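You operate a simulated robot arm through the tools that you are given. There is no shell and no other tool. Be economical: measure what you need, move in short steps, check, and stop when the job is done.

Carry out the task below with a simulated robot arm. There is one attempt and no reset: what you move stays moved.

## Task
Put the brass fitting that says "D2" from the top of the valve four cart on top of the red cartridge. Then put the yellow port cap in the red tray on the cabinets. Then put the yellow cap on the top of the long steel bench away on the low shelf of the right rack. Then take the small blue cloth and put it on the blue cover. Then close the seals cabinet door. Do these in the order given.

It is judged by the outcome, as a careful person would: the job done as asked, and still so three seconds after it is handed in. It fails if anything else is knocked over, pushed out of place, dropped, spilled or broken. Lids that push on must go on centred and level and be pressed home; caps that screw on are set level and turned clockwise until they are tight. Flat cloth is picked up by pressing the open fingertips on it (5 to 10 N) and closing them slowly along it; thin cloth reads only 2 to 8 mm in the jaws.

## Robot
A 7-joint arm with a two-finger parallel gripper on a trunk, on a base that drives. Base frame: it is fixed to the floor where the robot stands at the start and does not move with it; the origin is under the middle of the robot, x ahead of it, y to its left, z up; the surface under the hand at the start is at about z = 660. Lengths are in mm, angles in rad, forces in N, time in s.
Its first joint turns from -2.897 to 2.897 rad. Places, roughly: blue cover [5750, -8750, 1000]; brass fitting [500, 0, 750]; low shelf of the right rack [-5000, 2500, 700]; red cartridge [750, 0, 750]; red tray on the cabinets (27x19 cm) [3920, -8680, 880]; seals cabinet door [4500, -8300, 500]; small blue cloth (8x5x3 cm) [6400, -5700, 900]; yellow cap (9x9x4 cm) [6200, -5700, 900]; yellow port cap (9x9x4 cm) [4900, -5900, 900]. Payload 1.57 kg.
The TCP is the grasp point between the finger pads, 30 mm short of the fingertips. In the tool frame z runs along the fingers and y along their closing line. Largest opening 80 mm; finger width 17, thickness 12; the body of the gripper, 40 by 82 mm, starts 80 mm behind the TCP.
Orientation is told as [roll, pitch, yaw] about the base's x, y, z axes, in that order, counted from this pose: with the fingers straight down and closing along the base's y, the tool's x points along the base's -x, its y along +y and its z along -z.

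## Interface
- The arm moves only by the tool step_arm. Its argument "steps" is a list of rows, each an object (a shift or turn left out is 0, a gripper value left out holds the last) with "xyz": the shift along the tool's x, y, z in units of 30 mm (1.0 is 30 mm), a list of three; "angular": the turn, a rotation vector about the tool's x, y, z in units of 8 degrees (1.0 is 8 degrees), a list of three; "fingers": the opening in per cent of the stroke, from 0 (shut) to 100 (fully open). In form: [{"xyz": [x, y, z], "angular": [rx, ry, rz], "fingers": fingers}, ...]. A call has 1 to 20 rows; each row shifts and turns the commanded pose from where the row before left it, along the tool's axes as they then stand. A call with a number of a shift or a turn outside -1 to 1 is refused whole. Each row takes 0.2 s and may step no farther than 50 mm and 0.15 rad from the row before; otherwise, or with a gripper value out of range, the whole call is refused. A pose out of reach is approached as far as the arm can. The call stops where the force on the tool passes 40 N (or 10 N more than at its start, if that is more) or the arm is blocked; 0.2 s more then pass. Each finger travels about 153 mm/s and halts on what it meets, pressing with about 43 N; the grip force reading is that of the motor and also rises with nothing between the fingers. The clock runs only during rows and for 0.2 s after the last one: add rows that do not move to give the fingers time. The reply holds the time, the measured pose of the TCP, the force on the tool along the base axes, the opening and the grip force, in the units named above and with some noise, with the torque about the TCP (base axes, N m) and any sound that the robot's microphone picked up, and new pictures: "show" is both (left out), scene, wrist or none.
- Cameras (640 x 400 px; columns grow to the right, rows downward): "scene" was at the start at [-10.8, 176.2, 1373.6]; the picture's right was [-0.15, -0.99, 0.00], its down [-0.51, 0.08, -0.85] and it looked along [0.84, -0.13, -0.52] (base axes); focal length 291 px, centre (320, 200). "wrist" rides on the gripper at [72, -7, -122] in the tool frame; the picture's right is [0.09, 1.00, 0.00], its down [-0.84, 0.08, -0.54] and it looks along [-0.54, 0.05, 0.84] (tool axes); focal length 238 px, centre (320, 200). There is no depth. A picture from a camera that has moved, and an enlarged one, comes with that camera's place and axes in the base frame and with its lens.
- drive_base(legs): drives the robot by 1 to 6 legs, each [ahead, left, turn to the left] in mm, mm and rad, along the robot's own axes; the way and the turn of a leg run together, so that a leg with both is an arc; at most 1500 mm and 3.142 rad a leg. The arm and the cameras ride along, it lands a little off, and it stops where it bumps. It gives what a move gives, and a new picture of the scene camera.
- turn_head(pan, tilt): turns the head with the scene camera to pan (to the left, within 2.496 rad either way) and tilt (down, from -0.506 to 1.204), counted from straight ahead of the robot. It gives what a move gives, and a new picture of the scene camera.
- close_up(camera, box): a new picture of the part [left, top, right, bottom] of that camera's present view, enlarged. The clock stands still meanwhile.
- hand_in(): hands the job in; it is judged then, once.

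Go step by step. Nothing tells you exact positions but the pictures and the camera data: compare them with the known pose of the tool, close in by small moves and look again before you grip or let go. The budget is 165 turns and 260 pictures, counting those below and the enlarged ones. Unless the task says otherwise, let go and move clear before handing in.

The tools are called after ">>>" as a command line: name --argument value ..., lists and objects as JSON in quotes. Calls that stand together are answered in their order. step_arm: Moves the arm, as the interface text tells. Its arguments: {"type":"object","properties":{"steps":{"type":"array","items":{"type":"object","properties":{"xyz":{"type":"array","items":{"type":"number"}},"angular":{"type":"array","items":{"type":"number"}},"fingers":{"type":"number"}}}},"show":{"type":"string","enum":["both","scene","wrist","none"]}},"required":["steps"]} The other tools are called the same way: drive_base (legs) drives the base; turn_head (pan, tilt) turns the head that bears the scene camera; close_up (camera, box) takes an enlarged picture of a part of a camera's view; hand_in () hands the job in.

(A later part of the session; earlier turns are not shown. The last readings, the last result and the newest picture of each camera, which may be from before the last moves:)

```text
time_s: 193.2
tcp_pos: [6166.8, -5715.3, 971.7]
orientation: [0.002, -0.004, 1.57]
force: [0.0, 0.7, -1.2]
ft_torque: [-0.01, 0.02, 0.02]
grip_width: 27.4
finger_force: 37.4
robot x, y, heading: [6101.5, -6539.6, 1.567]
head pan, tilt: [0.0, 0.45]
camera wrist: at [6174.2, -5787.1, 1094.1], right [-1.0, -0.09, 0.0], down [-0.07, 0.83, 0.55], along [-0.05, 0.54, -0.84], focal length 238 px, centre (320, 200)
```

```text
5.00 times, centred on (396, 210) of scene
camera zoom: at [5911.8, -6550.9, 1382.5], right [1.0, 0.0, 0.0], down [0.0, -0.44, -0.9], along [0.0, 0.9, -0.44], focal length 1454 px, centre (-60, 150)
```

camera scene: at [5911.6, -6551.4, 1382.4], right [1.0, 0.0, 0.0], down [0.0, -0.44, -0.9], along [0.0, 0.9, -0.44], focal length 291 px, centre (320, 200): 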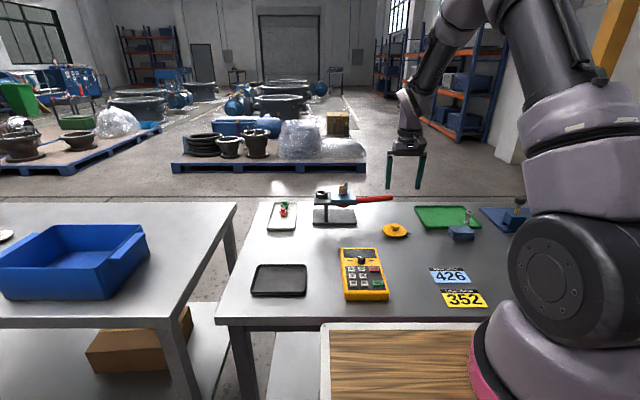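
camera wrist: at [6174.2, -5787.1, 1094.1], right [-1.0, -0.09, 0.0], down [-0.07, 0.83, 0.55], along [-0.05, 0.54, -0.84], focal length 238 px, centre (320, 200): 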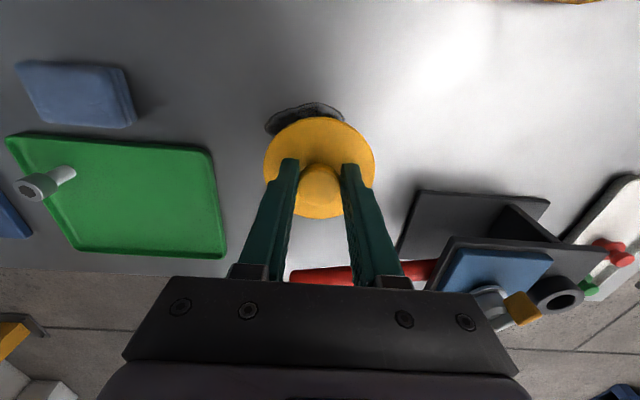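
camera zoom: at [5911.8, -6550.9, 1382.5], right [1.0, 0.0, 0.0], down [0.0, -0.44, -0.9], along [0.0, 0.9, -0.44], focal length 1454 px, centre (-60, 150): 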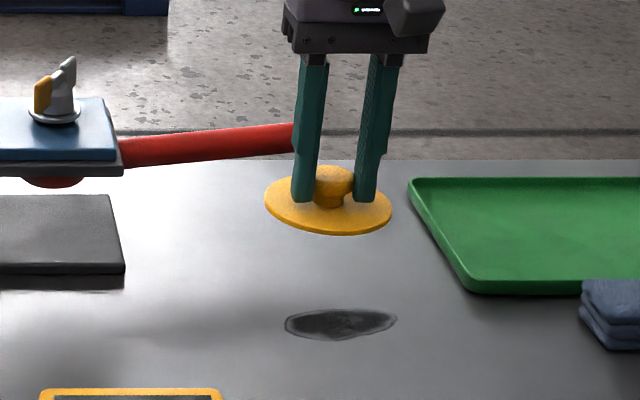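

The cap is held, leaving an oil mark on the bench. I tuck the hand in and start the trip back to the right rack near (-5000,2500).

>>> step_arm --steps '[{"xyz": [0.1, 0, -0.6]}, {"xyz": [0.5, 0, -0.7]}, {"xyz": [0.8, 0, -0.7]}, {"xyz": [0.8, 0, -0.6]}, {"xyz": [0.9, 0, -0.4]}, {"xyz": [0.9, 0, 0]}, {"xyz": [0.9, 0, 0]}, {"xyz": [0.9, 0, 0]}, {"xyz": [0.9, 0, 0]}, {"xyz": [0.9, 0, 0]}, {"xyz": [0.9, 0, 0]}, {"xyz": [0.9, 0, 0]}, {"xyz": [0.5, 0, 0]}]' --show "none"

>>> drive_base --legs '[[-900, 0, 0], [0, 0, 1.571]]'

```text
time_s: 195.9
tcp_pos: [6166.0, -6010.8, 1060.1]
orientation: [0.002, -0.007, 1.566]
force: [0.2, 1.3, -0.1]
ft_torque: [-0.02, -0.02, -0.01]
grip_width: 27.8
finger_force: 37.7
robot x, y, heading: [6102.2, -6540.1, 1.577]
head pan, tilt: [0.0, 0.45]
```

```text
time_s: 204.5
tcp_pos: [5567.7, -7382.8, 1060.4]
orientation: [0.001, -0.004, -3.133]
force: [-0.9, -0.6, -0.8]
ft_torque: [0.01, 0.02, -0.02]
grip_width: 27.6
finger_force: 37.1
robot x, y, heading: [6098.8, -7438.8, -3.133]
head pan, tilt: [0.0, 0.45]
camera scene: at [6111.6, -7631.4, 1382.5], right [-0.01, 1.0, 0.0], down [0.44, 0.0, -0.9], along [-0.9, -0.01, -0.44], focal length 291 px, centre (320, 200)
```

scene: 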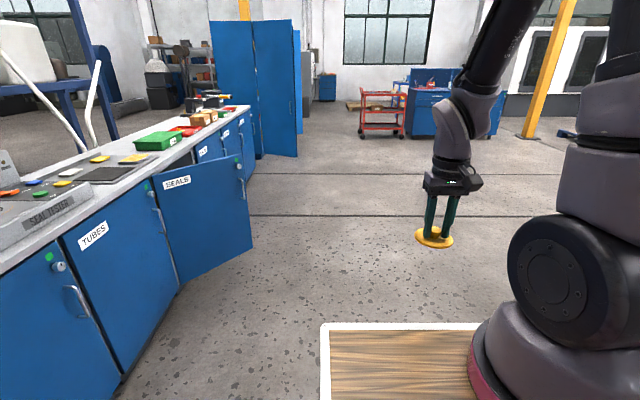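

Clear way west. I drive along y≈-7450 to x≈-430.

>>> drive_base --legs '[[1500, 0, -0.008], [1500, 0, 0], [1500, 0, 0]]'

```text
time_s: 226.1
tcp_pos: [1058.4, -7455.7, 1060.3]
orientation: [0.002, -0.004, -3.133]
force: [0.1, 0.4, -0.3]
ft_torque: [0.01, 0.0, -0.05]
grip_width: 27.7
finger_force: 37.7
robot x, y, heading: [1590.2, -7515.0, -3.136]
head pan, tilt: [0.0, 0.45]
camera scene: at [1600.5, -7703.1, 1382.5], right [-0.01, 1.0, 0.0], down [0.44, 0.0, -0.9], along [-0.9, -0.01, -0.44], focal length 291 px, centre (320, 200)
```

scene: 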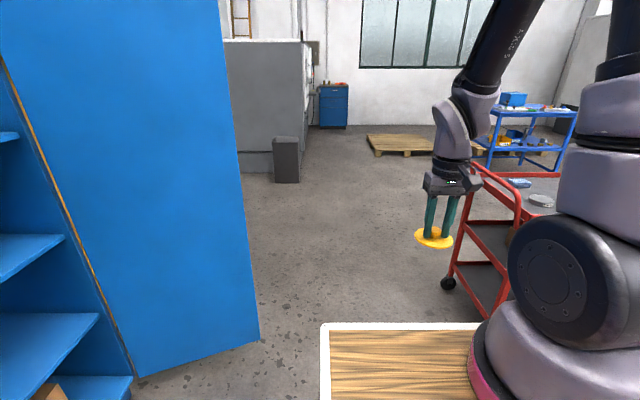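

The cabinet door edge is at about (527,-8040) and the trolley end at y≈-6860. I shift slightly right, continue to x≈-430, and turn right.

>>> drive_base --legs '[[0, 70, 0], [0, -140, 0]]'

```text
time_s: 228.0
tcp_pos: [1056.2, -7381.9, 1060.8]
orientation: [0.001, -0.005, -3.131]
force: [0.1, -0.1, 0.4]
ft_torque: [0.0, 0.03, -0.02]
grip_width: 27.7
finger_force: 37.5
robot x, y, heading: [1591.2, -7442.3, -3.13]
head pan, tilt: [0.0, 0.45]
camera scene: at [1600.1, -7630.4, 1382.5], right [-0.01, 1.0, 0.0], down [0.44, 0.01, -0.9], along [-0.9, -0.01, -0.44], focal length 291 px, centre (320, 200)
```

scene: 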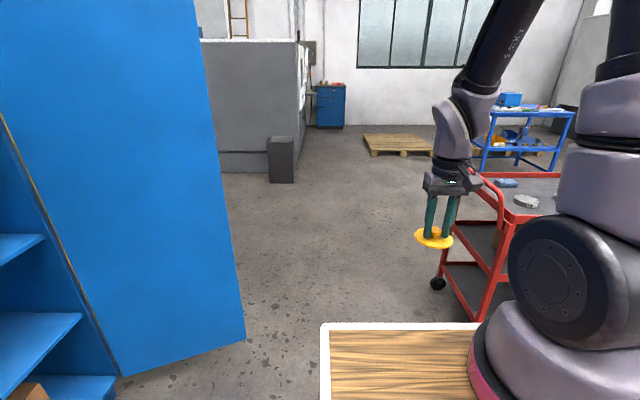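

>>> drive_base --legs '[[1500, 0, -0.01], [620, 0, 0], [0, 0, -1.571], [1500, 0, 0]]'

```text
time_s: 249.1
tcp_pos: [-517.0, -5440.2, 1060.0]
orientation: [0.002, -0.004, 1.602]
force: [0.3, -0.7, -0.3]
ft_torque: [0.03, 0.02, 0.0]
grip_width: 28.3
finger_force: 38.2
robot x, y, heading: [-562.5, -5978.5, 1.603]
head pan, tilt: [0.0, 0.45]
camera scene: at [-752.3, -5989.7, 1382.5], right [1.0, 0.03, 0.0], down [0.01, -0.44, -0.9], along [-0.03, 0.9, -0.44], focal length 291 px, centre (320, 200)
```

scene: 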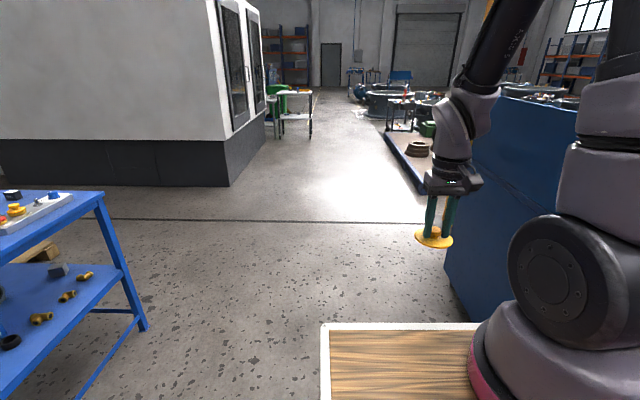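

Clear ahead. I continue north along x≈-560.

>>> drive_base --legs '[[0, 0, -0.032], [1500, 0, 0], [1500, 0, 0], [1500, 0, 0]]'

```text
time_s: 270.9
tcp_pos: [-655.1, -945.7, 1061.6]
orientation: [0.001, -0.004, 1.631]
force: [-0.4, 0.7, 0.0]
ft_torque: [0.02, -0.02, 0.01]
grip_width: 27.8
finger_force: 38.2
robot x, y, heading: [-689.6, -1481.0, 1.63]
head pan, tilt: [0.0, 0.45]
camera scene: at [-873.5, -1501.8, 1382.5], right [1.0, 0.06, 0.0], down [0.03, -0.43, -0.9], along [-0.06, 0.9, -0.44], focal length 291 px, centre (320, 200)
```

scene: 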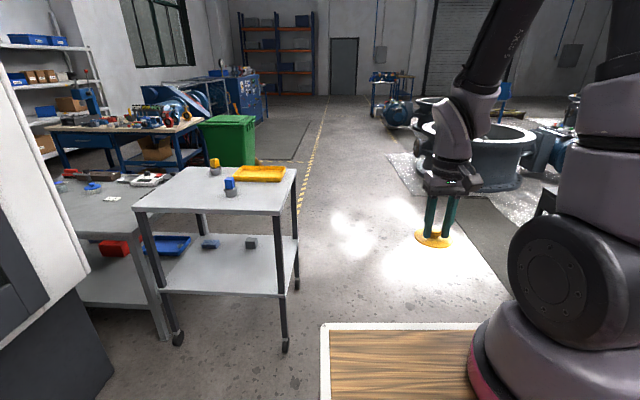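

The wheeled table's edge is at x≈-1115. I shift right 250 mm, straighten, and continue to y≈900.

>>> drive_base --legs '[[0, -250, -0.06], [1200, 0, 0], [1150, 0, 0], [0, 0, 1.2]]'

```text
time_s: 286.9
tcp_pos: [-932.6, 1153.4, 1059.3]
orientation: [0.001, -0.005, 2.761]
force: [-0.3, 0.8, -0.5]
ft_torque: [-0.03, -0.04, 0.01]
grip_width: 27.8
finger_force: 37.9
robot x, y, heading: [-462.3, 896.2, 2.76]
head pan, tilt: [0.0, 0.45]
camera scene: at [-523.6, 718.0, 1382.5], right [0.37, 0.93, 0.0], down [0.4, -0.16, -0.9], along [-0.84, 0.33, -0.44], focal length 291 px, centre (320, 200)
```

scene: 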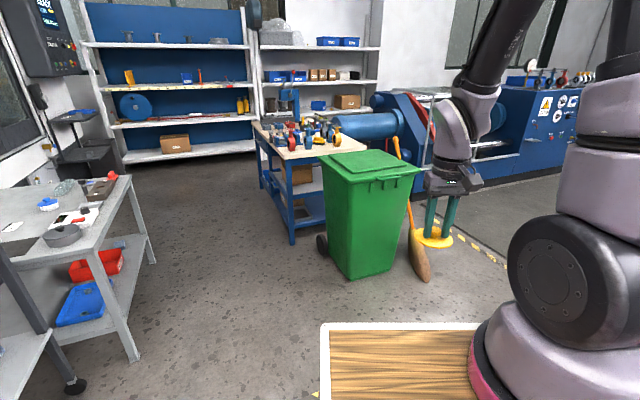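

I see the left rack (blue back) and the right rack behind a blue-legged table. A clear corridor (y 205–1260) runs west; I drive down it at y≈730.

>>> drive_base --legs '[[0, 0, 0.38], [0, 165, 0], [1500, 0, 0], [1500, 0, 0]]'

>>> turn_head --pan -0.5 --tilt 0.3

```text
time_s: 303.6
tcp_pos: [-3990.9, 741.7, 1060.5]
orientation: [0.002, -0.005, -3.129]
force: [-1.2, -0.2, -0.8]
ft_torque: [0.0, 0.02, 0.02]
grip_width: 27.5
finger_force: 38.0
robot x, y, heading: [-3456.1, 683.9, -3.127]
head pan, tilt: [0.0, 0.45]
camera scene: at [-3446.4, 494.0, 1382.5], right [-0.01, 1.0, 0.0], down [0.44, 0.01, -0.9], along [-0.9, -0.01, -0.44], focal length 291 px, centre (320, 200)
```

scene: 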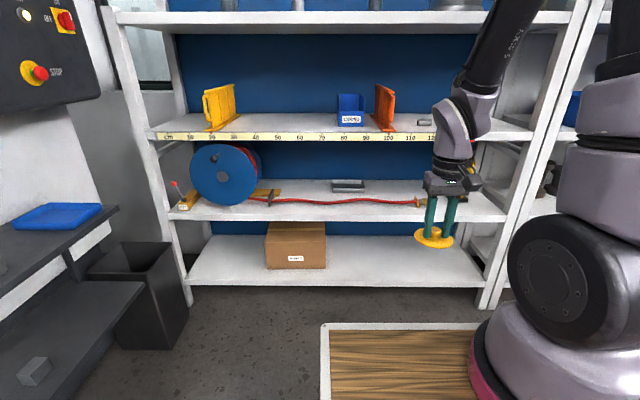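

```text
time_s: 304.5
tcp_pos: [-3991.2, 741.5, 1060.6]
orientation: [0.001, -0.007, -3.129]
force: [0.4, -0.2, -1.0]
ft_torque: [0.0, -0.04, 0.01]
grip_width: 27.6
finger_force: 38.0
robot x, y, heading: [-3458.5, 686.5, -3.133]
head pan, tilt: [-0.499, 0.3]
camera scene: at [-3437.1, 538.7, 1396.4], right [0.47, 0.88, 0.0], down [0.26, -0.14, -0.96], along [-0.84, 0.45, -0.3], focal length 291 px, centre (320, 200)
```

scene: 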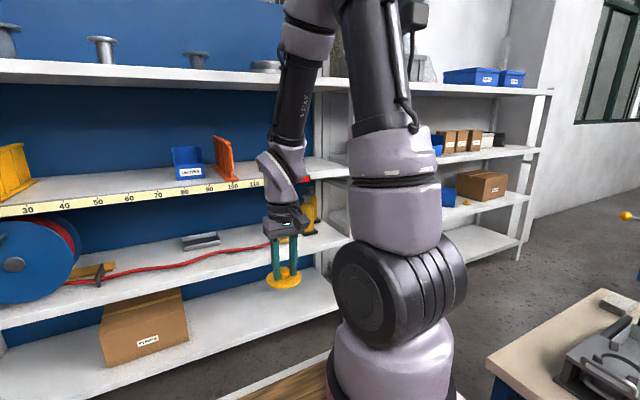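

The right rack has four boards; the low shelf within reach is the one at z≈620 (with a cardboard box). I pull the hand in, turn to face north at x≈-3950, and look up the lane.

>>> step_arm --steps '[{"xyz": [0.4, 0, 0]}, {"xyz": [0.7, 0, 0]}, {"xyz": [0.8, 0, 0]}, {"xyz": [0.8, 0, 0]}, {"xyz": [0.6, 0, 0]}, {"xyz": [0.3, 0, 0]}]' --show "none"

>>> turn_head --pan 0 --tilt 0.45

>>> drive_base --legs '[[490, 0, 0], [0, 0, -1.58]]'

```text
time_s: 305.9
tcp_pos: [-3967.2, 733.2, 1089.0]
orientation: [0.001, -0.004, -3.127]
force: [0.0, -0.8, -1.8]
ft_torque: [-0.01, 0.02, -0.01]
grip_width: 27.8
finger_force: 37.7
out of reach, approached as far as the arm can: row 2, 3, 4, 5, 6
robot x, y, heading: [-3457.6, 682.2, -3.127]
head pan, tilt: [-0.499, 0.3]
```

```text
time_s: 306.8
tcp_pos: [-3967.0, 732.6, 1089.3]
orientation: [0.001, -0.004, -3.129]
force: [-0.1, -0.4, 0.2]
ft_torque: [-0.03, -0.01, -0.05]
grip_width: 27.6
finger_force: 38.4
robot x, y, heading: [-3458.2, 682.5, -3.127]
head pan, tilt: [0.0, 0.45]
camera scene: at [-3446.4, 494.0, 1382.5], right [-0.01, 1.0, 0.0], down [0.43, 0.01, -0.9], along [-0.9, -0.01, -0.44], focal length 291 px, centre (320, 200)
```

scene: 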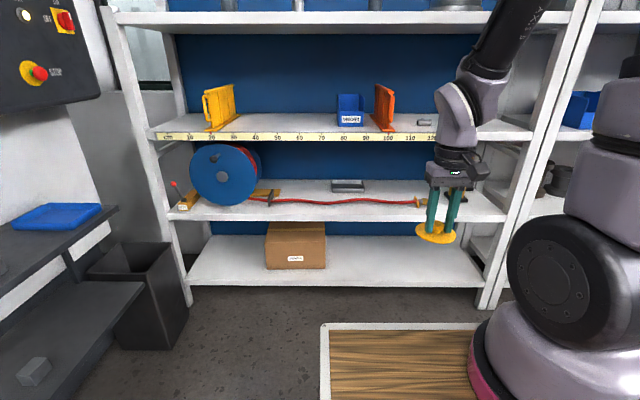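

```text
time_s: 313.6
tcp_pos: [-3889.8, 1188.2, 1088.9]
orientation: [0.002, -0.003, 1.572]
force: [0.7, 0.8, 0.1]
ft_torque: [0.01, -0.03, 0.01]
grip_width: 27.8
finger_force: 38.0
robot x, y, heading: [-3944.2, 681.6, 1.576]
head pan, tilt: [0.0, 0.45]
camera scene: at [-4134.5, 670.0, 1382.5], right [1.0, 0.0, 0.0], down [0.0, -0.44, -0.9], along [0.0, 0.9, -0.44], focal length 291 px, centre (320, 200)
```

scene: 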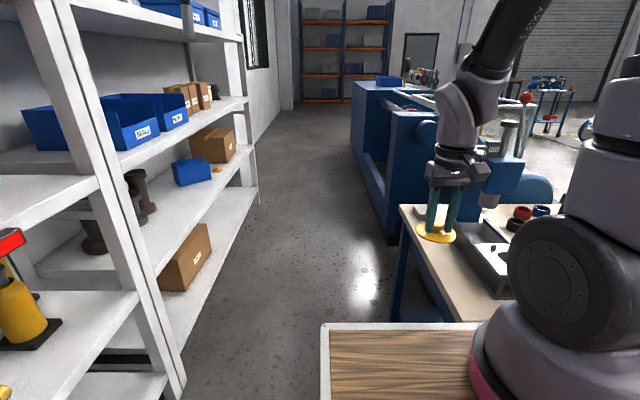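

Now looking north up the lane between the rack and the table. I enlarge the rack to identify its shelves.

>>> close_up --camera "scene" --box '[0, 0, 320, 400]'

>>> turn_head --pan 0.6 --tilt 0.5

```text
1.00 times, centred on (160, 200) of scene (not enlarged: the box is as wide or as high as the picture)
camera zoom: at [-4134.5, 670.0, 1382.5], right [1.0, 0.0, 0.0], down [0.0, -0.44, -0.9], along [0.0, 0.9, -0.44], focal length 291 px, centre (480, 200)
```

zoom: 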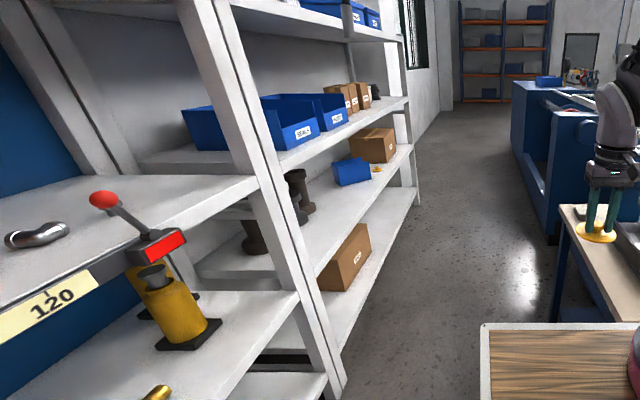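

```text
time_s: 314.6
tcp_pos: [-3890.0, 1187.0, 1088.5]
orientation: [0.003, -0.003, 1.57]
force: [-0.4, 0.5, -0.6]
ft_torque: [-0.02, -0.01, -0.01]
grip_width: 27.9
finger_force: 37.5
robot x, y, heading: [-3943.7, 677.8, 1.569]
head pan, tilt: [0.6, 0.499]
camera scene: at [-4185.8, 653.2, 1378.0], right [0.83, 0.56, 0.0], down [0.27, -0.4, -0.88], along [-0.5, 0.72, -0.48], focal length 291 px, centre (320, 200)
```

scene: 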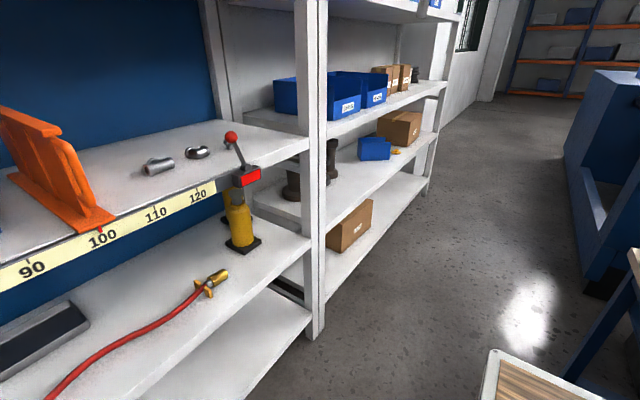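

The low shelf is at z≈700, front edge x≈-4771, with free space near y≈2000–2250. I drive up the lane at x≈-4245 past the table, then turn to face the rack.

>>> turn_head --pan 0 --tilt 0.45

>>> drive_base --legs '[[0, 300, 0], [800, 0, 0], [770, 0, 0]]'

```text
time_s: 315.6
tcp_pos: [-3890.0, 1187.0, 1088.2]
orientation: [0.003, -0.004, 1.571]
force: [0.3, -0.7, -0.7]
ft_torque: [0.01, -0.03, 0.01]
grip_width: 27.8
finger_force: 38.4
robot x, y, heading: [-3945.0, 679.9, 1.573]
head pan, tilt: [0.0, 0.45]
camera scene: at [-4134.5, 670.0, 1382.5], right [1.0, 0.0, 0.0], down [0.0, -0.44, -0.9], along [0.0, 0.9, -0.44], focal length 291 px, centre (320, 200)
```

scene: 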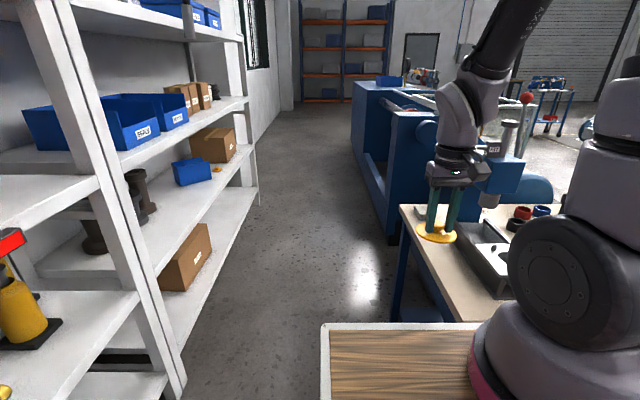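

```text
time_s: 325.3
tcp_pos: [-4186.6, 2768.5, 1088.7]
orientation: [0.002, -0.003, 1.567]
force: [0.4, -0.4, -1.5]
ft_torque: [0.0, 0.02, 0.02]
grip_width: 27.7
finger_force: 38.3
robot x, y, heading: [-4243.8, 2258.6, 1.568]
head pan, tilt: [0.0, 0.45]
camera scene: at [-4434.0, 2251.1, 1382.5], right [1.0, 0.0, 0.0], down [0.0, -0.44, -0.9], along [0.0, 0.9, -0.44], focal length 291 px, centre (320, 200)
```

scene: 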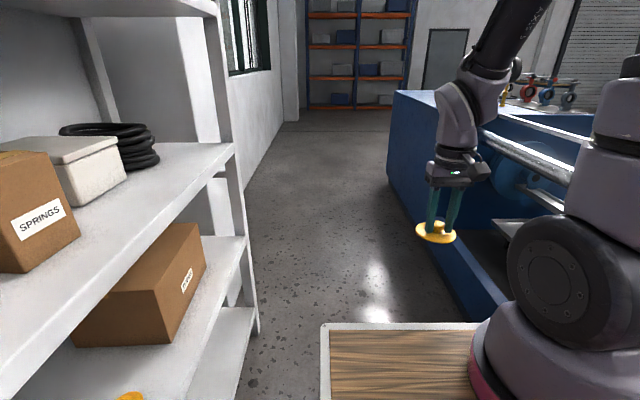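

>>> drive_base --legs '[[0, -110, 0], [0, 0, 1.573]]'

```text
time_s: 330.4
tcp_pos: [-4644.9, 2300.8, 1087.9]
orientation: [0.002, -0.003, -3.118]
force: [0.4, 0.9, -0.5]
ft_torque: [0.02, 0.03, -0.01]
grip_width: 27.6
finger_force: 38.3
robot x, y, heading: [-4134.2, 2257.5, -3.118]
head pan, tilt: [0.0, 0.45]
camera scene: at [-4120.8, 2068.8, 1382.5], right [-0.02, 1.0, 0.0], down [0.44, 0.01, -0.9], along [-0.9, -0.02, -0.44], focal length 291 px, centre (320, 200)
```

scene: 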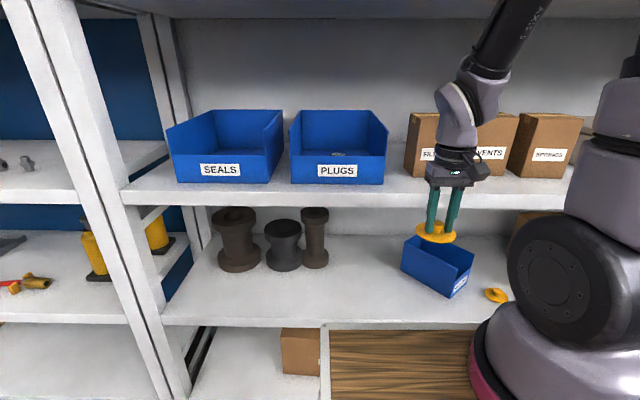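

The right rack's low shelf (z≈683) holds pipes, a blue "…" box and another yellow cap; the space between them is free. The shelf above starts at z≈1047, so I check how tall the hand and wrist are.

>>> close_up --camera "scene" --box '[380, 0, 560, 260]'

>>> close_up --camera "scene" --box '[200, 180, 520, 340]'

```text
1.54 times, centred on (470, 130) of scene
camera zoom: at [-4120.8, 2068.8, 1382.5], right [-0.02, 1.0, 0.0], down [0.44, 0.01, -0.9], along [-0.9, -0.02, -0.44], focal length 447 px, centre (89, 308)
```

zoom: 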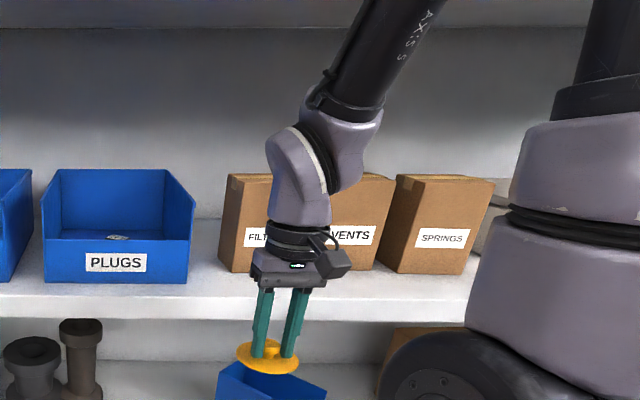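

```text
2.00 times, centred on (360, 260) of scene
camera zoom: at [-4120.8, 2068.8, 1382.5], right [-0.02, 1.0, 0.0], down [0.44, 0.01, -0.9], along [-0.9, -0.02, -0.44], focal length 581 px, centre (240, 80)
```

zoom: 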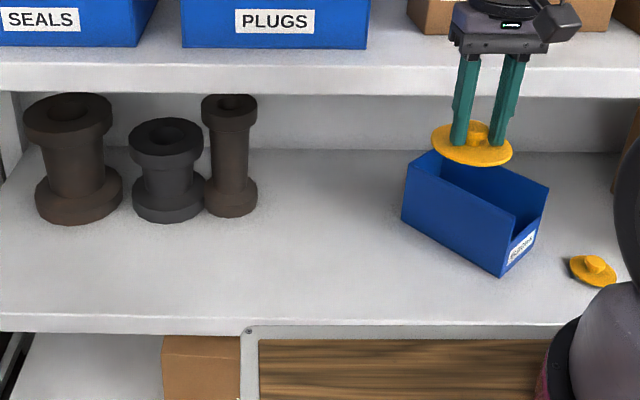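

The wrist top is only about 265 mm above the TCP, but the forearm would strike the upper shelf with a vertical hand. I'll lean the hand so its fingers point into the shelf, and lower the cap there; first I go down in front of the rack.

>>> step_arm --steps '[{"xyz": [-0.9, 0.5, 0]}, {"xyz": [-0.9, 0.5, 0]}, {"xyz": [-0.9, 0.5, 0]}, {"xyz": [-0.3, 0.25, 0.6]}, {"xyz": [0, 0.25, 0.9]}, {"xyz": [0, 0.25, 0.9]}, {"xyz": [0, 0.25, 0.9]}, {"xyz": [0, 0.25, 0.9]}, {"xyz": [0, 0.25, 0.9]}]'

```text
time_s: 331.9
tcp_pos: [-4732.7, 2229.7, 1010.1]
orientation: [0.003, -0.014, -3.123]
force: [20.8, 2.1, 34.7]
ft_torque: [0.34, 2.93, -0.45]
grip_width: 27.8
finger_force: 38.1
robot x, y, heading: [-4132.8, 2257.1, -3.117]
head pan, tilt: [0.0, 0.45]
stopped in row 7: the force on the tool passed its limit at 130 N (the readings are from after the stop); the commanded pose is now the measured one
camera scene: at [-4118.8, 2069.0, 1382.5], right [-0.02, 1.0, 0.0], down [0.43, 0.01, -0.9], along [-0.9, -0.02, -0.43], focal length 291 px, centre (320, 200)
camera wrist: at [-4659.2, 2238.1, 1130.9], right [0.11, -0.99, 0.0], down [-0.83, -0.09, 0.55], along [-0.55, -0.06, -0.83], focal length 238 px, centre (320, 200)
```

scene: 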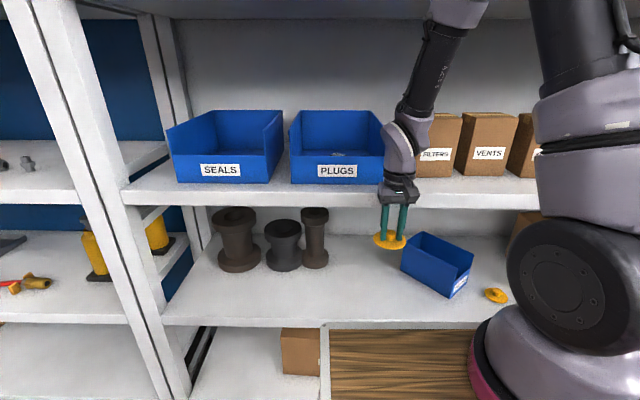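
wrist: 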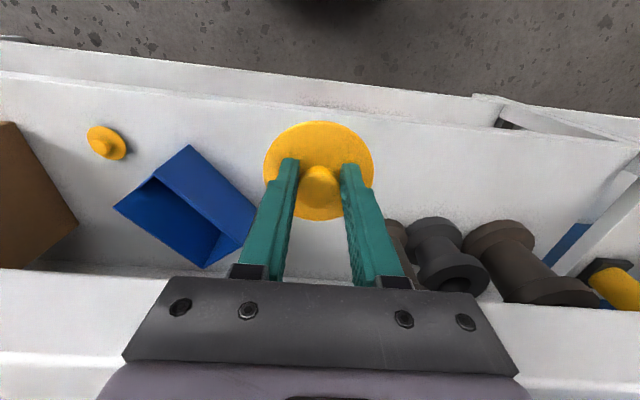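

The gripper body pressed on the upper shelf's lip because I'd moved too far forward. I rise slightly, then pull back before descending.

>>> step_arm --steps '[{"xyz": [0, 0, -0.4]}, {"xyz": [0.2, 0, -0.3]}, {"xyz": [0.6, 0, 0]}, {"xyz": [0.6, 0, 0]}, {"xyz": [0.6, 0, 0]}, {}]'

>>> close_up --camera "scene" --box '[100, 90, 580, 340]'

```text
time_s: 333.3
tcp_pos: [-4674.3, 2231.2, 1029.1]
orientation: [0.001, -0.011, -3.123]
force: [-0.5, -0.4, -0.9]
ft_torque: [0.02, 0.02, -0.01]
grip_width: 27.9
finger_force: 38.4
robot x, y, heading: [-4129.6, 2259.7, -3.116]
head pan, tilt: [0.0, 0.45]
camera scene: at [-4120.9, 2068.8, 1382.5], right [-0.02, 1.0, 0.0], down [0.44, 0.01, -0.9], along [-0.9, -0.02, -0.44], focal length 291 px, centre (320, 200)
camera wrist: at [-4601.3, 2238.8, 1149.9], right [0.11, -0.99, 0.0], down [-0.83, -0.09, 0.55], along [-0.55, -0.06, -0.83], focal length 238 px, centre (320, 200)
```

scene: 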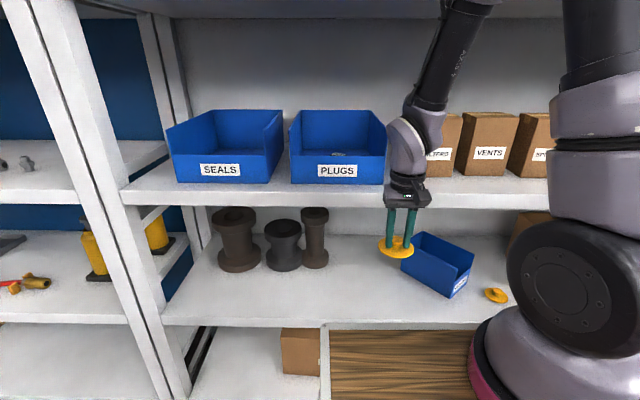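
wrist: 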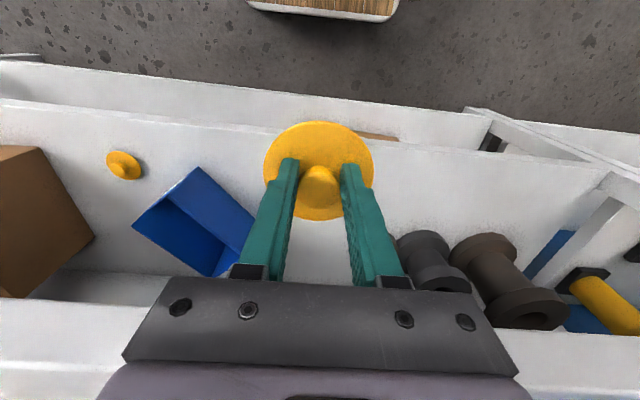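

```text
1.33 times, centred on (340, 215) of scene
camera zoom: at [-4120.9, 2068.8, 1382.5], right [-0.02, 1.0, 0.0], down [0.44, 0.01, -0.9], along [-0.9, -0.02, -0.44], focal length 388 px, centre (293, 180)
```

zoom: 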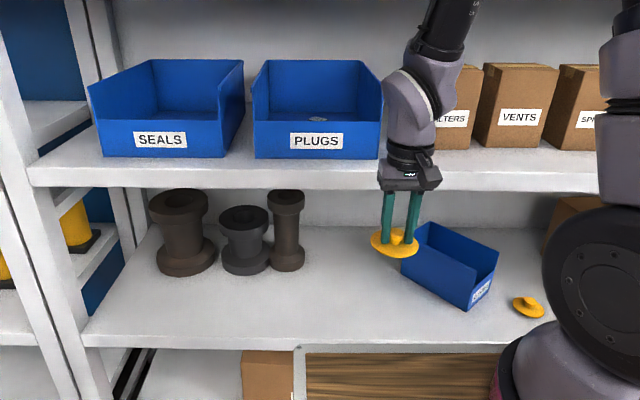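

The rack is undisturbed. Re-triangulated, the shelf front is nearer (x≈-4720) and its top is at z≈720. I go back 25 mm and descend in front of it.

>>> step_arm --steps '[{"xyz": [0.5, 0, 0]}, {"xyz": [0.35, 0, 0.3]}, {"xyz": [0, 0, 0.8]}, {"xyz": [0, 0, 0.9]}, {"xyz": [0, 0, 0.9]}, {"xyz": [0, 0, 0.9]}, {"xyz": [0, 0, 0.9]}, {"xyz": [0, 0, 0.9]}]'

```text
time_s: 335.1
tcp_pos: [-4650.9, 2231.9, 857.8]
orientation: [0.0, -0.014, -3.122]
force: [0.9, 0.7, -1.0]
ft_torque: [0.01, 0.01, 0.02]
grip_width: 27.6
finger_force: 37.9
robot x, y, heading: [-4136.9, 2255.6, -3.121]
head pan, tilt: [0.0, 0.45]
camera scene: at [-4120.6, 2068.9, 1382.5], right [-0.02, 1.0, 0.0], down [0.43, 0.01, -0.9], along [-0.9, -0.02, -0.44], focal length 291 px, centre (320, 200)
camera wrist: at [-4577.6, 2239.9, 980.1], right [0.11, -0.99, 0.0], down [-0.83, -0.09, 0.55], along [-0.55, -0.06, -0.83], focal length 238 px, centre (320, 200)
```

scene: 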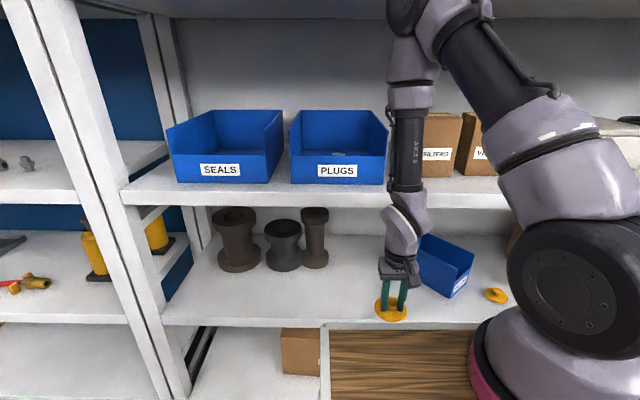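
wrist: 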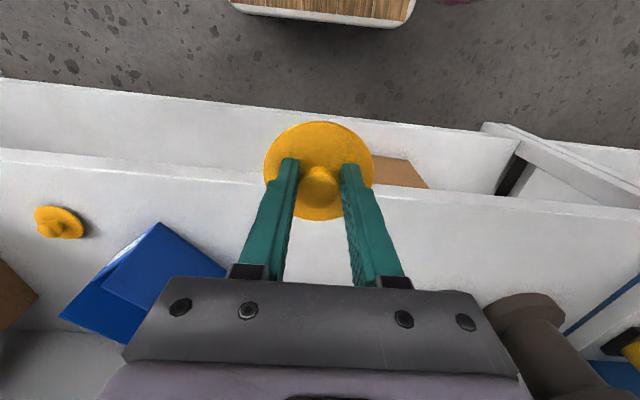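

The cap is in front of the shelf opening. I tilt the fingers into the shelf while moving forward.

>>> step_arm --steps '[{"xyz": [-0.5, 0, 0], "angular": [0, -0.88, 0]}, {"xyz": [-0.496, 0, 0.06], "angular": [0, -0.88, 0]}, {"xyz": [-0.485, 0, 0.12], "angular": [0, -0.88, 0]}, {"xyz": [-0.467, 0, 0.18], "angular": [0, -0.88, 0]}, {"xyz": [-0.44, 0, 0.235], "angular": [0, -0.88, 0]}, {}]'

```text
time_s: 336.5
tcp_pos: [-4738.0, 2225.2, 854.9]
orientation: [0.002, -0.627, -3.123]
force: [0.3, 0.1, 0.0]
ft_torque: [-0.01, -0.04, 0.02]
grip_width: 27.7
finger_force: 37.6
out of reach, approached as far as the arm can: row 2, 3, 4
robot x, y, heading: [-4134.9, 2255.1, -3.115]
head pan, tilt: [0.0, 0.45]
camera scene: at [-4120.9, 2068.8, 1382.5], right [-0.02, 1.0, 0.0], down [0.44, 0.01, -0.9], along [-0.9, -0.02, -0.44], focal length 291 px, centre (320, 200)
camera wrist: at [-4608.0, 2234.0, 911.9], right [0.09, -0.99, -0.05], down [-0.36, -0.08, 0.93], along [-0.93, -0.07, -0.36], focal length 238 px, centre (320, 200)
```

scene: 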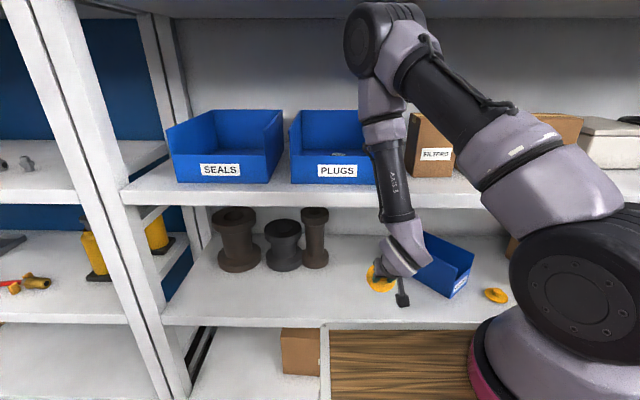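
wrist: 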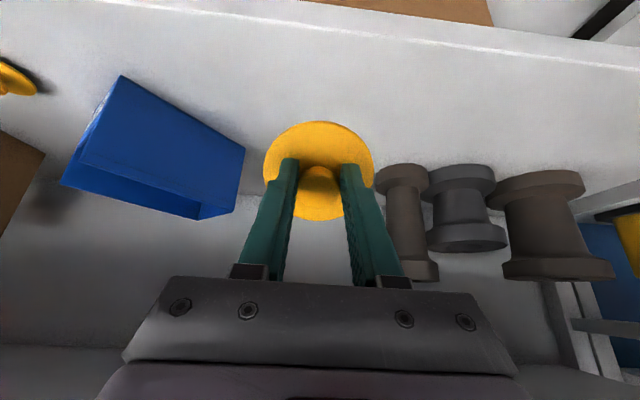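

The tilted hand reaches into the shelf freely. I bring the cap forward and down to just above the board.

>>> step_arm --steps '[{"xyz": [0.035, 0, 0.645]}, {"xyz": [0.035, 0, 0.645]}, {"xyz": [0.035, 0, 0.645]}, {"xyz": [0.035, 0, 0.5]}, {}]'

>>> close_up --camera "wrist" --box '[200, 80, 440, 230]'

```text
time_s: 337.7
tcp_pos: [-4778.1, 2223.3, 791.2]
orientation: [0.001, -0.626, -3.125]
force: [0.0, -1.0, -0.7]
ft_torque: [-0.01, -0.01, -0.01]
grip_width: 27.7
finger_force: 37.6
robot x, y, heading: [-4133.2, 2260.1, -3.114]
head pan, tilt: [0.0, 0.45]
camera scene: at [-4120.9, 2068.8, 1382.5], right [-0.02, 1.0, 0.0], down [0.44, 0.01, -0.9], along [-0.9, -0.02, -0.44], focal length 291 px, centre (320, 200)
camera wrist: at [-4648.4, 2232.6, 849.5], right [0.09, -0.99, -0.05], down [-0.36, -0.08, 0.93], along [-0.93, -0.07, -0.36], focal length 238 px, centre (320, 200)
```

scene: 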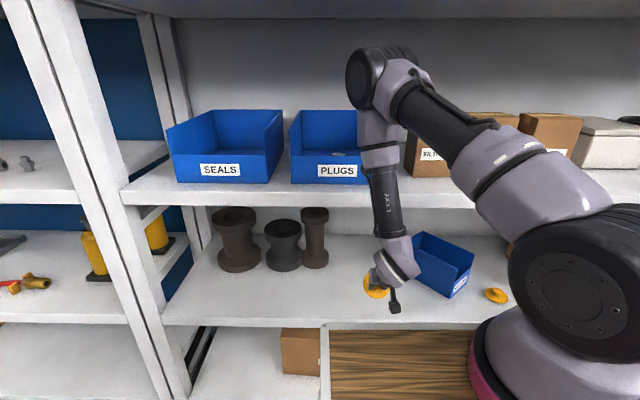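
wrist: 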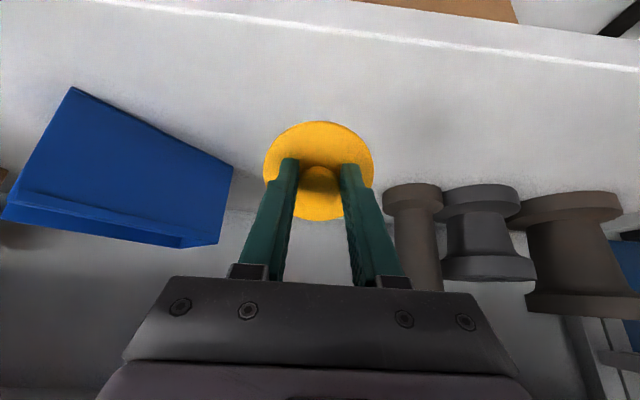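

```text
2.67 times, centred on (320, 155) of wrist
camera zoom: at [-4648.4, 2232.6, 849.5], right [0.09, -0.99, -0.05], down [-0.36, -0.08, 0.93], along [-0.93, -0.07, -0.36], focal length 636 px, centre (320, 320)
```

zoom: 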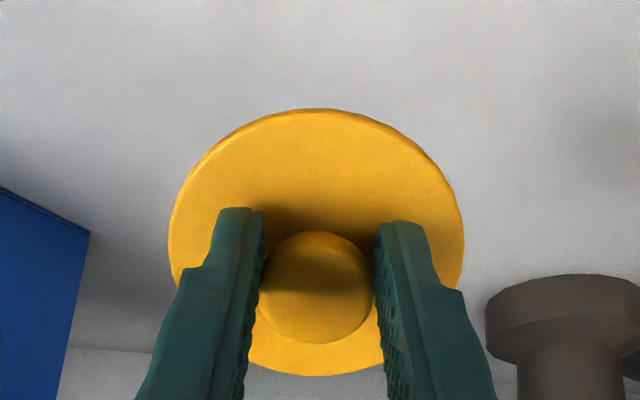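

Now slow vertical lowering until the near rim touches.

>>> step_arm --steps '[{"xyz": [0.059, 0, 0.081]}, {"xyz": [0.059, 0, 0.081]}, {"xyz": [0.059, 0, 0.081]}, {"xyz": [0.059, 0, 0.081]}, {}]' --show "none"

>>> close_up --camera "scene" --box '[330, 230, 450, 330]'

```text
time_s: 338.9
tcp_pos: [-4776.8, 2224.7, 781.0]
orientation: [0.001, -0.628, -3.123]
force: [-0.1, -0.1, -1.2]
ft_torque: [0.02, -0.02, 0.0]
grip_width: 27.9
finger_force: 38.1
robot x, y, heading: [-4136.0, 2261.5, -3.125]
head pan, tilt: [0.0, 0.45]
```

```text
4.00 times, centred on (390, 280) of scene
camera zoom: at [-4120.9, 2068.8, 1382.5], right [-0.02, 1.0, 0.0], down [0.44, 0.01, -0.9], along [-0.9, -0.02, -0.44], focal length 1163 px, centre (40, -120)
```

zoom: 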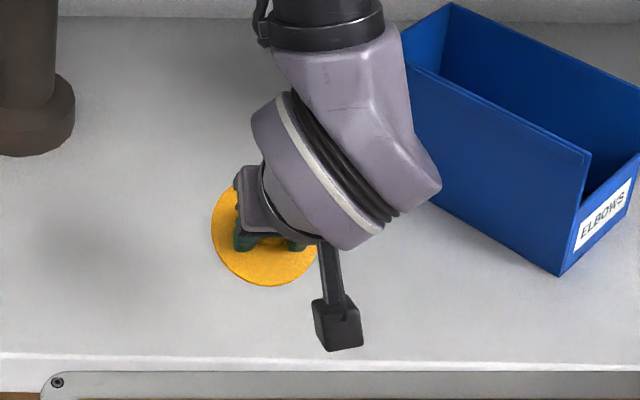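

>>> step_arm --steps '[{"xyz": [0.059, 0, 0.081]}, {"xyz": [0.059, 0, 0.081]}, {"xyz": [0.059, 0, 0.081]}, {"xyz": [0.059, 0, 0.081]}, {}]' --show "wrist"

```text
time_s: 340.1
tcp_pos: [-4776.5, 2224.1, 769.9]
orientation: [0.002, -0.627, -3.125]
force: [-0.1, -0.4, 0.3]
ft_torque: [-0.02, 0.01, 0.03]
grip_width: 27.9
finger_force: 37.8
robot x, y, heading: [-4134.2, 2255.5, -3.121]
head pan, tilt: [0.0, 0.45]
camera wrist: at [-4647.2, 2232.8, 826.6], right [0.09, -0.99, -0.05], down [-0.36, -0.08, 0.93], along [-0.93, -0.07, -0.36], focal length 238 px, centre (320, 200)
```

wrist: 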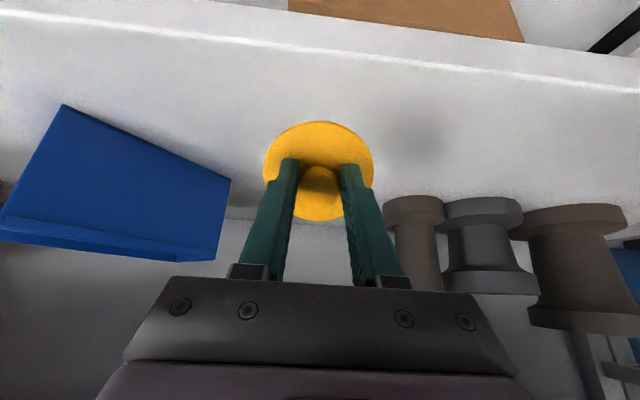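

No contact yet; refined triangulation puts the board at z≈681 with its edge at x≈-4750. I continue lowering with a little forward motion.

>>> step_arm --steps '[{"xyz": [0.017, 0, 0.194]}, {"xyz": [0.017, 0, 0.194]}, {"xyz": [0.017, 0, 0.194]}, {"xyz": [0.059, 0, 0.081]}, {}]' --show "wrist"

>>> close_up --camera "scene" --box '[330, 230, 450, 330]'

```text
time_s: 341.3
tcp_pos: [-4786.4, 2222.8, 751.4]
orientation: [0.002, -0.627, -3.123]
force: [0.4, -0.2, -0.1]
ft_torque: [-0.01, -0.04, 0.01]
grip_width: 28.0
finger_force: 37.9
robot x, y, heading: [-4135.0, 2257.8, -3.12]
head pan, tilt: [0.0, 0.45]
camera wrist: at [-4656.4, 2231.2, 807.9], right [0.09, -0.99, -0.05], down [-0.36, -0.08, 0.93], along [-0.93, -0.07, -0.36], focal length 238 px, centre (320, 200)
```

wrist: 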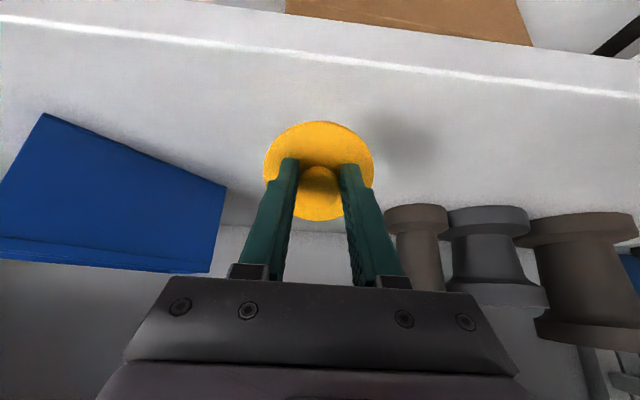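

```text
4.00 times, centred on (390, 280) of scene
camera zoom: at [-4120.9, 2068.8, 1382.5], right [-0.02, 1.0, 0.0], down [0.44, 0.01, -0.9], along [-0.9, -0.02, -0.44], focal length 1163 px, centre (40, -120)
```

zoom: 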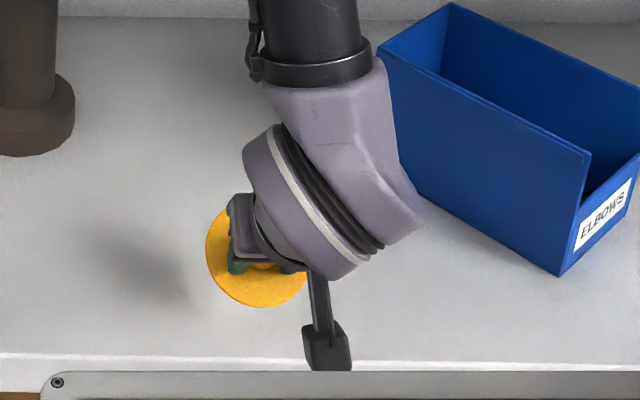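

>>> step_arm --steps '[{"xyz": [0.059, 0, 0.081]}, {"xyz": [0.059, 0, 0.081]}, {"xyz": [0.059, 0, 0.081]}, {"xyz": [0.059, 0, 0.081]}, {}]' --show "none"

>>> close_up --camera "scene" --box '[330, 230, 450, 330]'

```text
time_s: 342.5
tcp_pos: [-4786.6, 2222.8, 739.2]
orientation: [0.002, -0.625, -3.124]
force: [-0.3, -0.3, -0.3]
ft_torque: [0.0, -0.05, 0.0]
grip_width: 27.5
finger_force: 38.4
robot x, y, heading: [-4133.6, 2258.5, -3.116]
head pan, tilt: [0.0, 0.45]
```

```text
4.00 times, centred on (390, 280) of scene
camera zoom: at [-4120.9, 2068.8, 1382.5], right [-0.02, 1.0, 0.0], down [0.44, 0.01, -0.9], along [-0.9, -0.02, -0.44], focal length 1163 px, centre (40, -120)
```

zoom: 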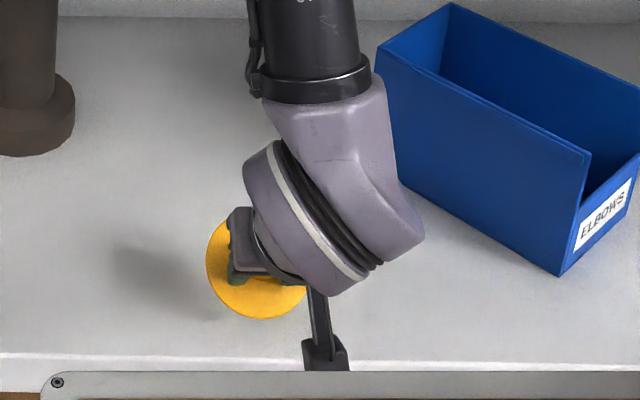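

>>> step_arm --steps '[{"xyz": [0.059, 0, 0.081]}, {"xyz": [0.059, 0, 0.081]}, {"xyz": [0.059, 0, 0.081]}, {}]' --show "none"

>>> close_up --camera "wrist" --box '[200, 80, 480, 230]'

```text
time_s: 343.5
tcp_pos: [-4786.2, 2223.1, 731.5]
orientation: [0.002, -0.627, -3.126]
force: [0.7, -0.1, 0.2]
ft_torque: [0.0, -0.03, -0.02]
grip_width: 27.4
finger_force: 38.3
robot x, y, heading: [-4138.0, 2256.9, -3.123]
head pan, tilt: [0.0, 0.45]
```

```text
2.29 times, centred on (340, 155) of wrist
camera zoom: at [-4656.4, 2232.1, 787.6], right [0.09, -0.99, -0.05], down [-0.36, -0.08, 0.93], along [-0.93, -0.07, -0.36], focal length 545 px, centre (274, 303)
```

zoom: 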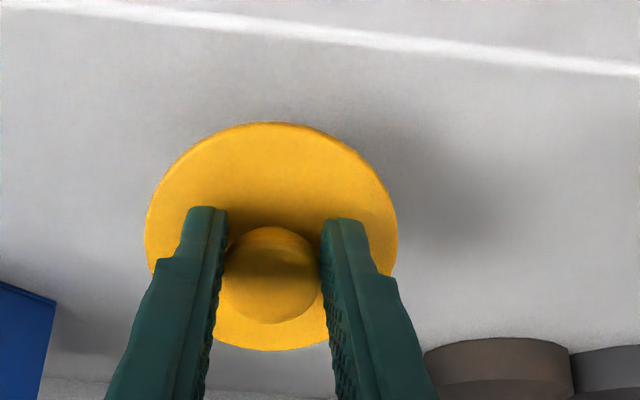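

>>> step_arm --steps '[{"xyz": [0.059, 0, 0.081]}, {"xyz": [0.059, 0, 0.081]}, {"xyz": [0.059, 0, 0.081]}, {}]' --show "none"

>>> close_up --camera "scene" --box '[330, 230, 450, 330]'

```text
time_s: 344.5
tcp_pos: [-4783.6, 2222.6, 721.2]
orientation: [0.001, -0.626, -3.124]
force: [0.0, -0.4, -0.7]
ft_torque: [0.02, -0.01, 0.01]
grip_width: 27.7
finger_force: 37.9
robot x, y, heading: [-4131.0, 2258.8, -3.124]
head pan, tilt: [0.0, 0.45]
```

```text
4.00 times, centred on (390, 280) of scene
camera zoom: at [-4120.9, 2068.8, 1382.5], right [-0.02, 1.0, 0.0], down [0.44, 0.01, -0.9], along [-0.9, -0.02, -0.44], focal length 1163 px, centre (40, -120)
```

zoom: 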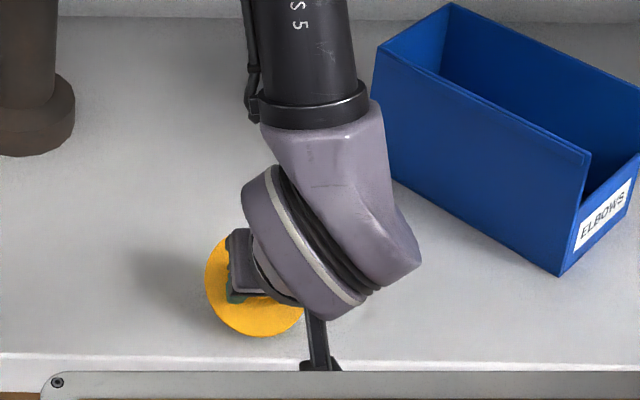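

The near rim is about 20 mm behind the shelf's front edge; I go 25 mm deeper, then continue lowering.

>>> step_arm --steps '[{"xyz": [-0.3375, 0, 0.245]}, {"xyz": [-0.3375, 0, 0.245]}, {"xyz": [0.059, 0, 0.081]}, {"xyz": [0.059, 0, 0.081]}, {}]' --show "scene"

>>> close_up --camera "wrist" --box '[200, 80, 480, 230]'

```text
time_s: 345.7
tcp_pos: [-4807.2, 2220.3, 721.3]
orientation: [0.005, -0.634, -3.122]
force: [0.4, 1.1, 0.5]
ft_torque: [-0.01, -0.01, 0.01]
grip_width: 27.8
finger_force: 38.3
robot x, y, heading: [-4134.2, 2255.0, -3.12]
head pan, tilt: [0.0, 0.45]
camera scene: at [-4113.6, 2068.5, 1382.4], right [-0.03, 1.0, 0.0], down [0.43, 0.01, -0.9], along [-0.9, -0.02, -0.43], focal length 291 px, centre (320, 200)
```

scene: 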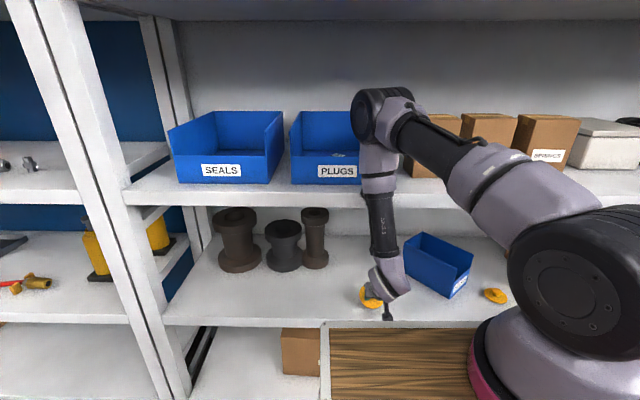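

```text
2.29 times, centred on (340, 155) of wrist
camera zoom: at [-4677.2, 2229.3, 777.1], right [0.1, -0.99, -0.05], down [-0.35, -0.08, 0.93], along [-0.93, -0.07, -0.36], focal length 545 px, centre (274, 303)
```

zoom: 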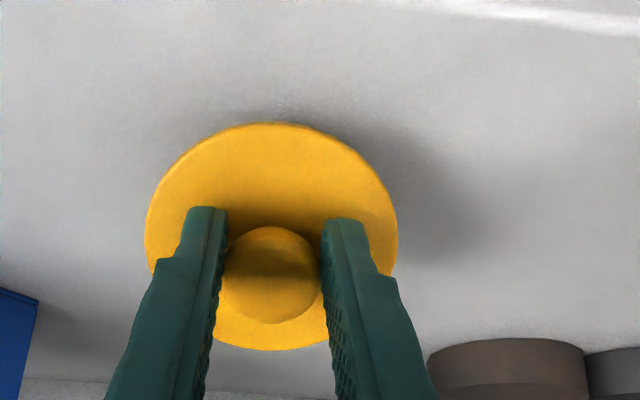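

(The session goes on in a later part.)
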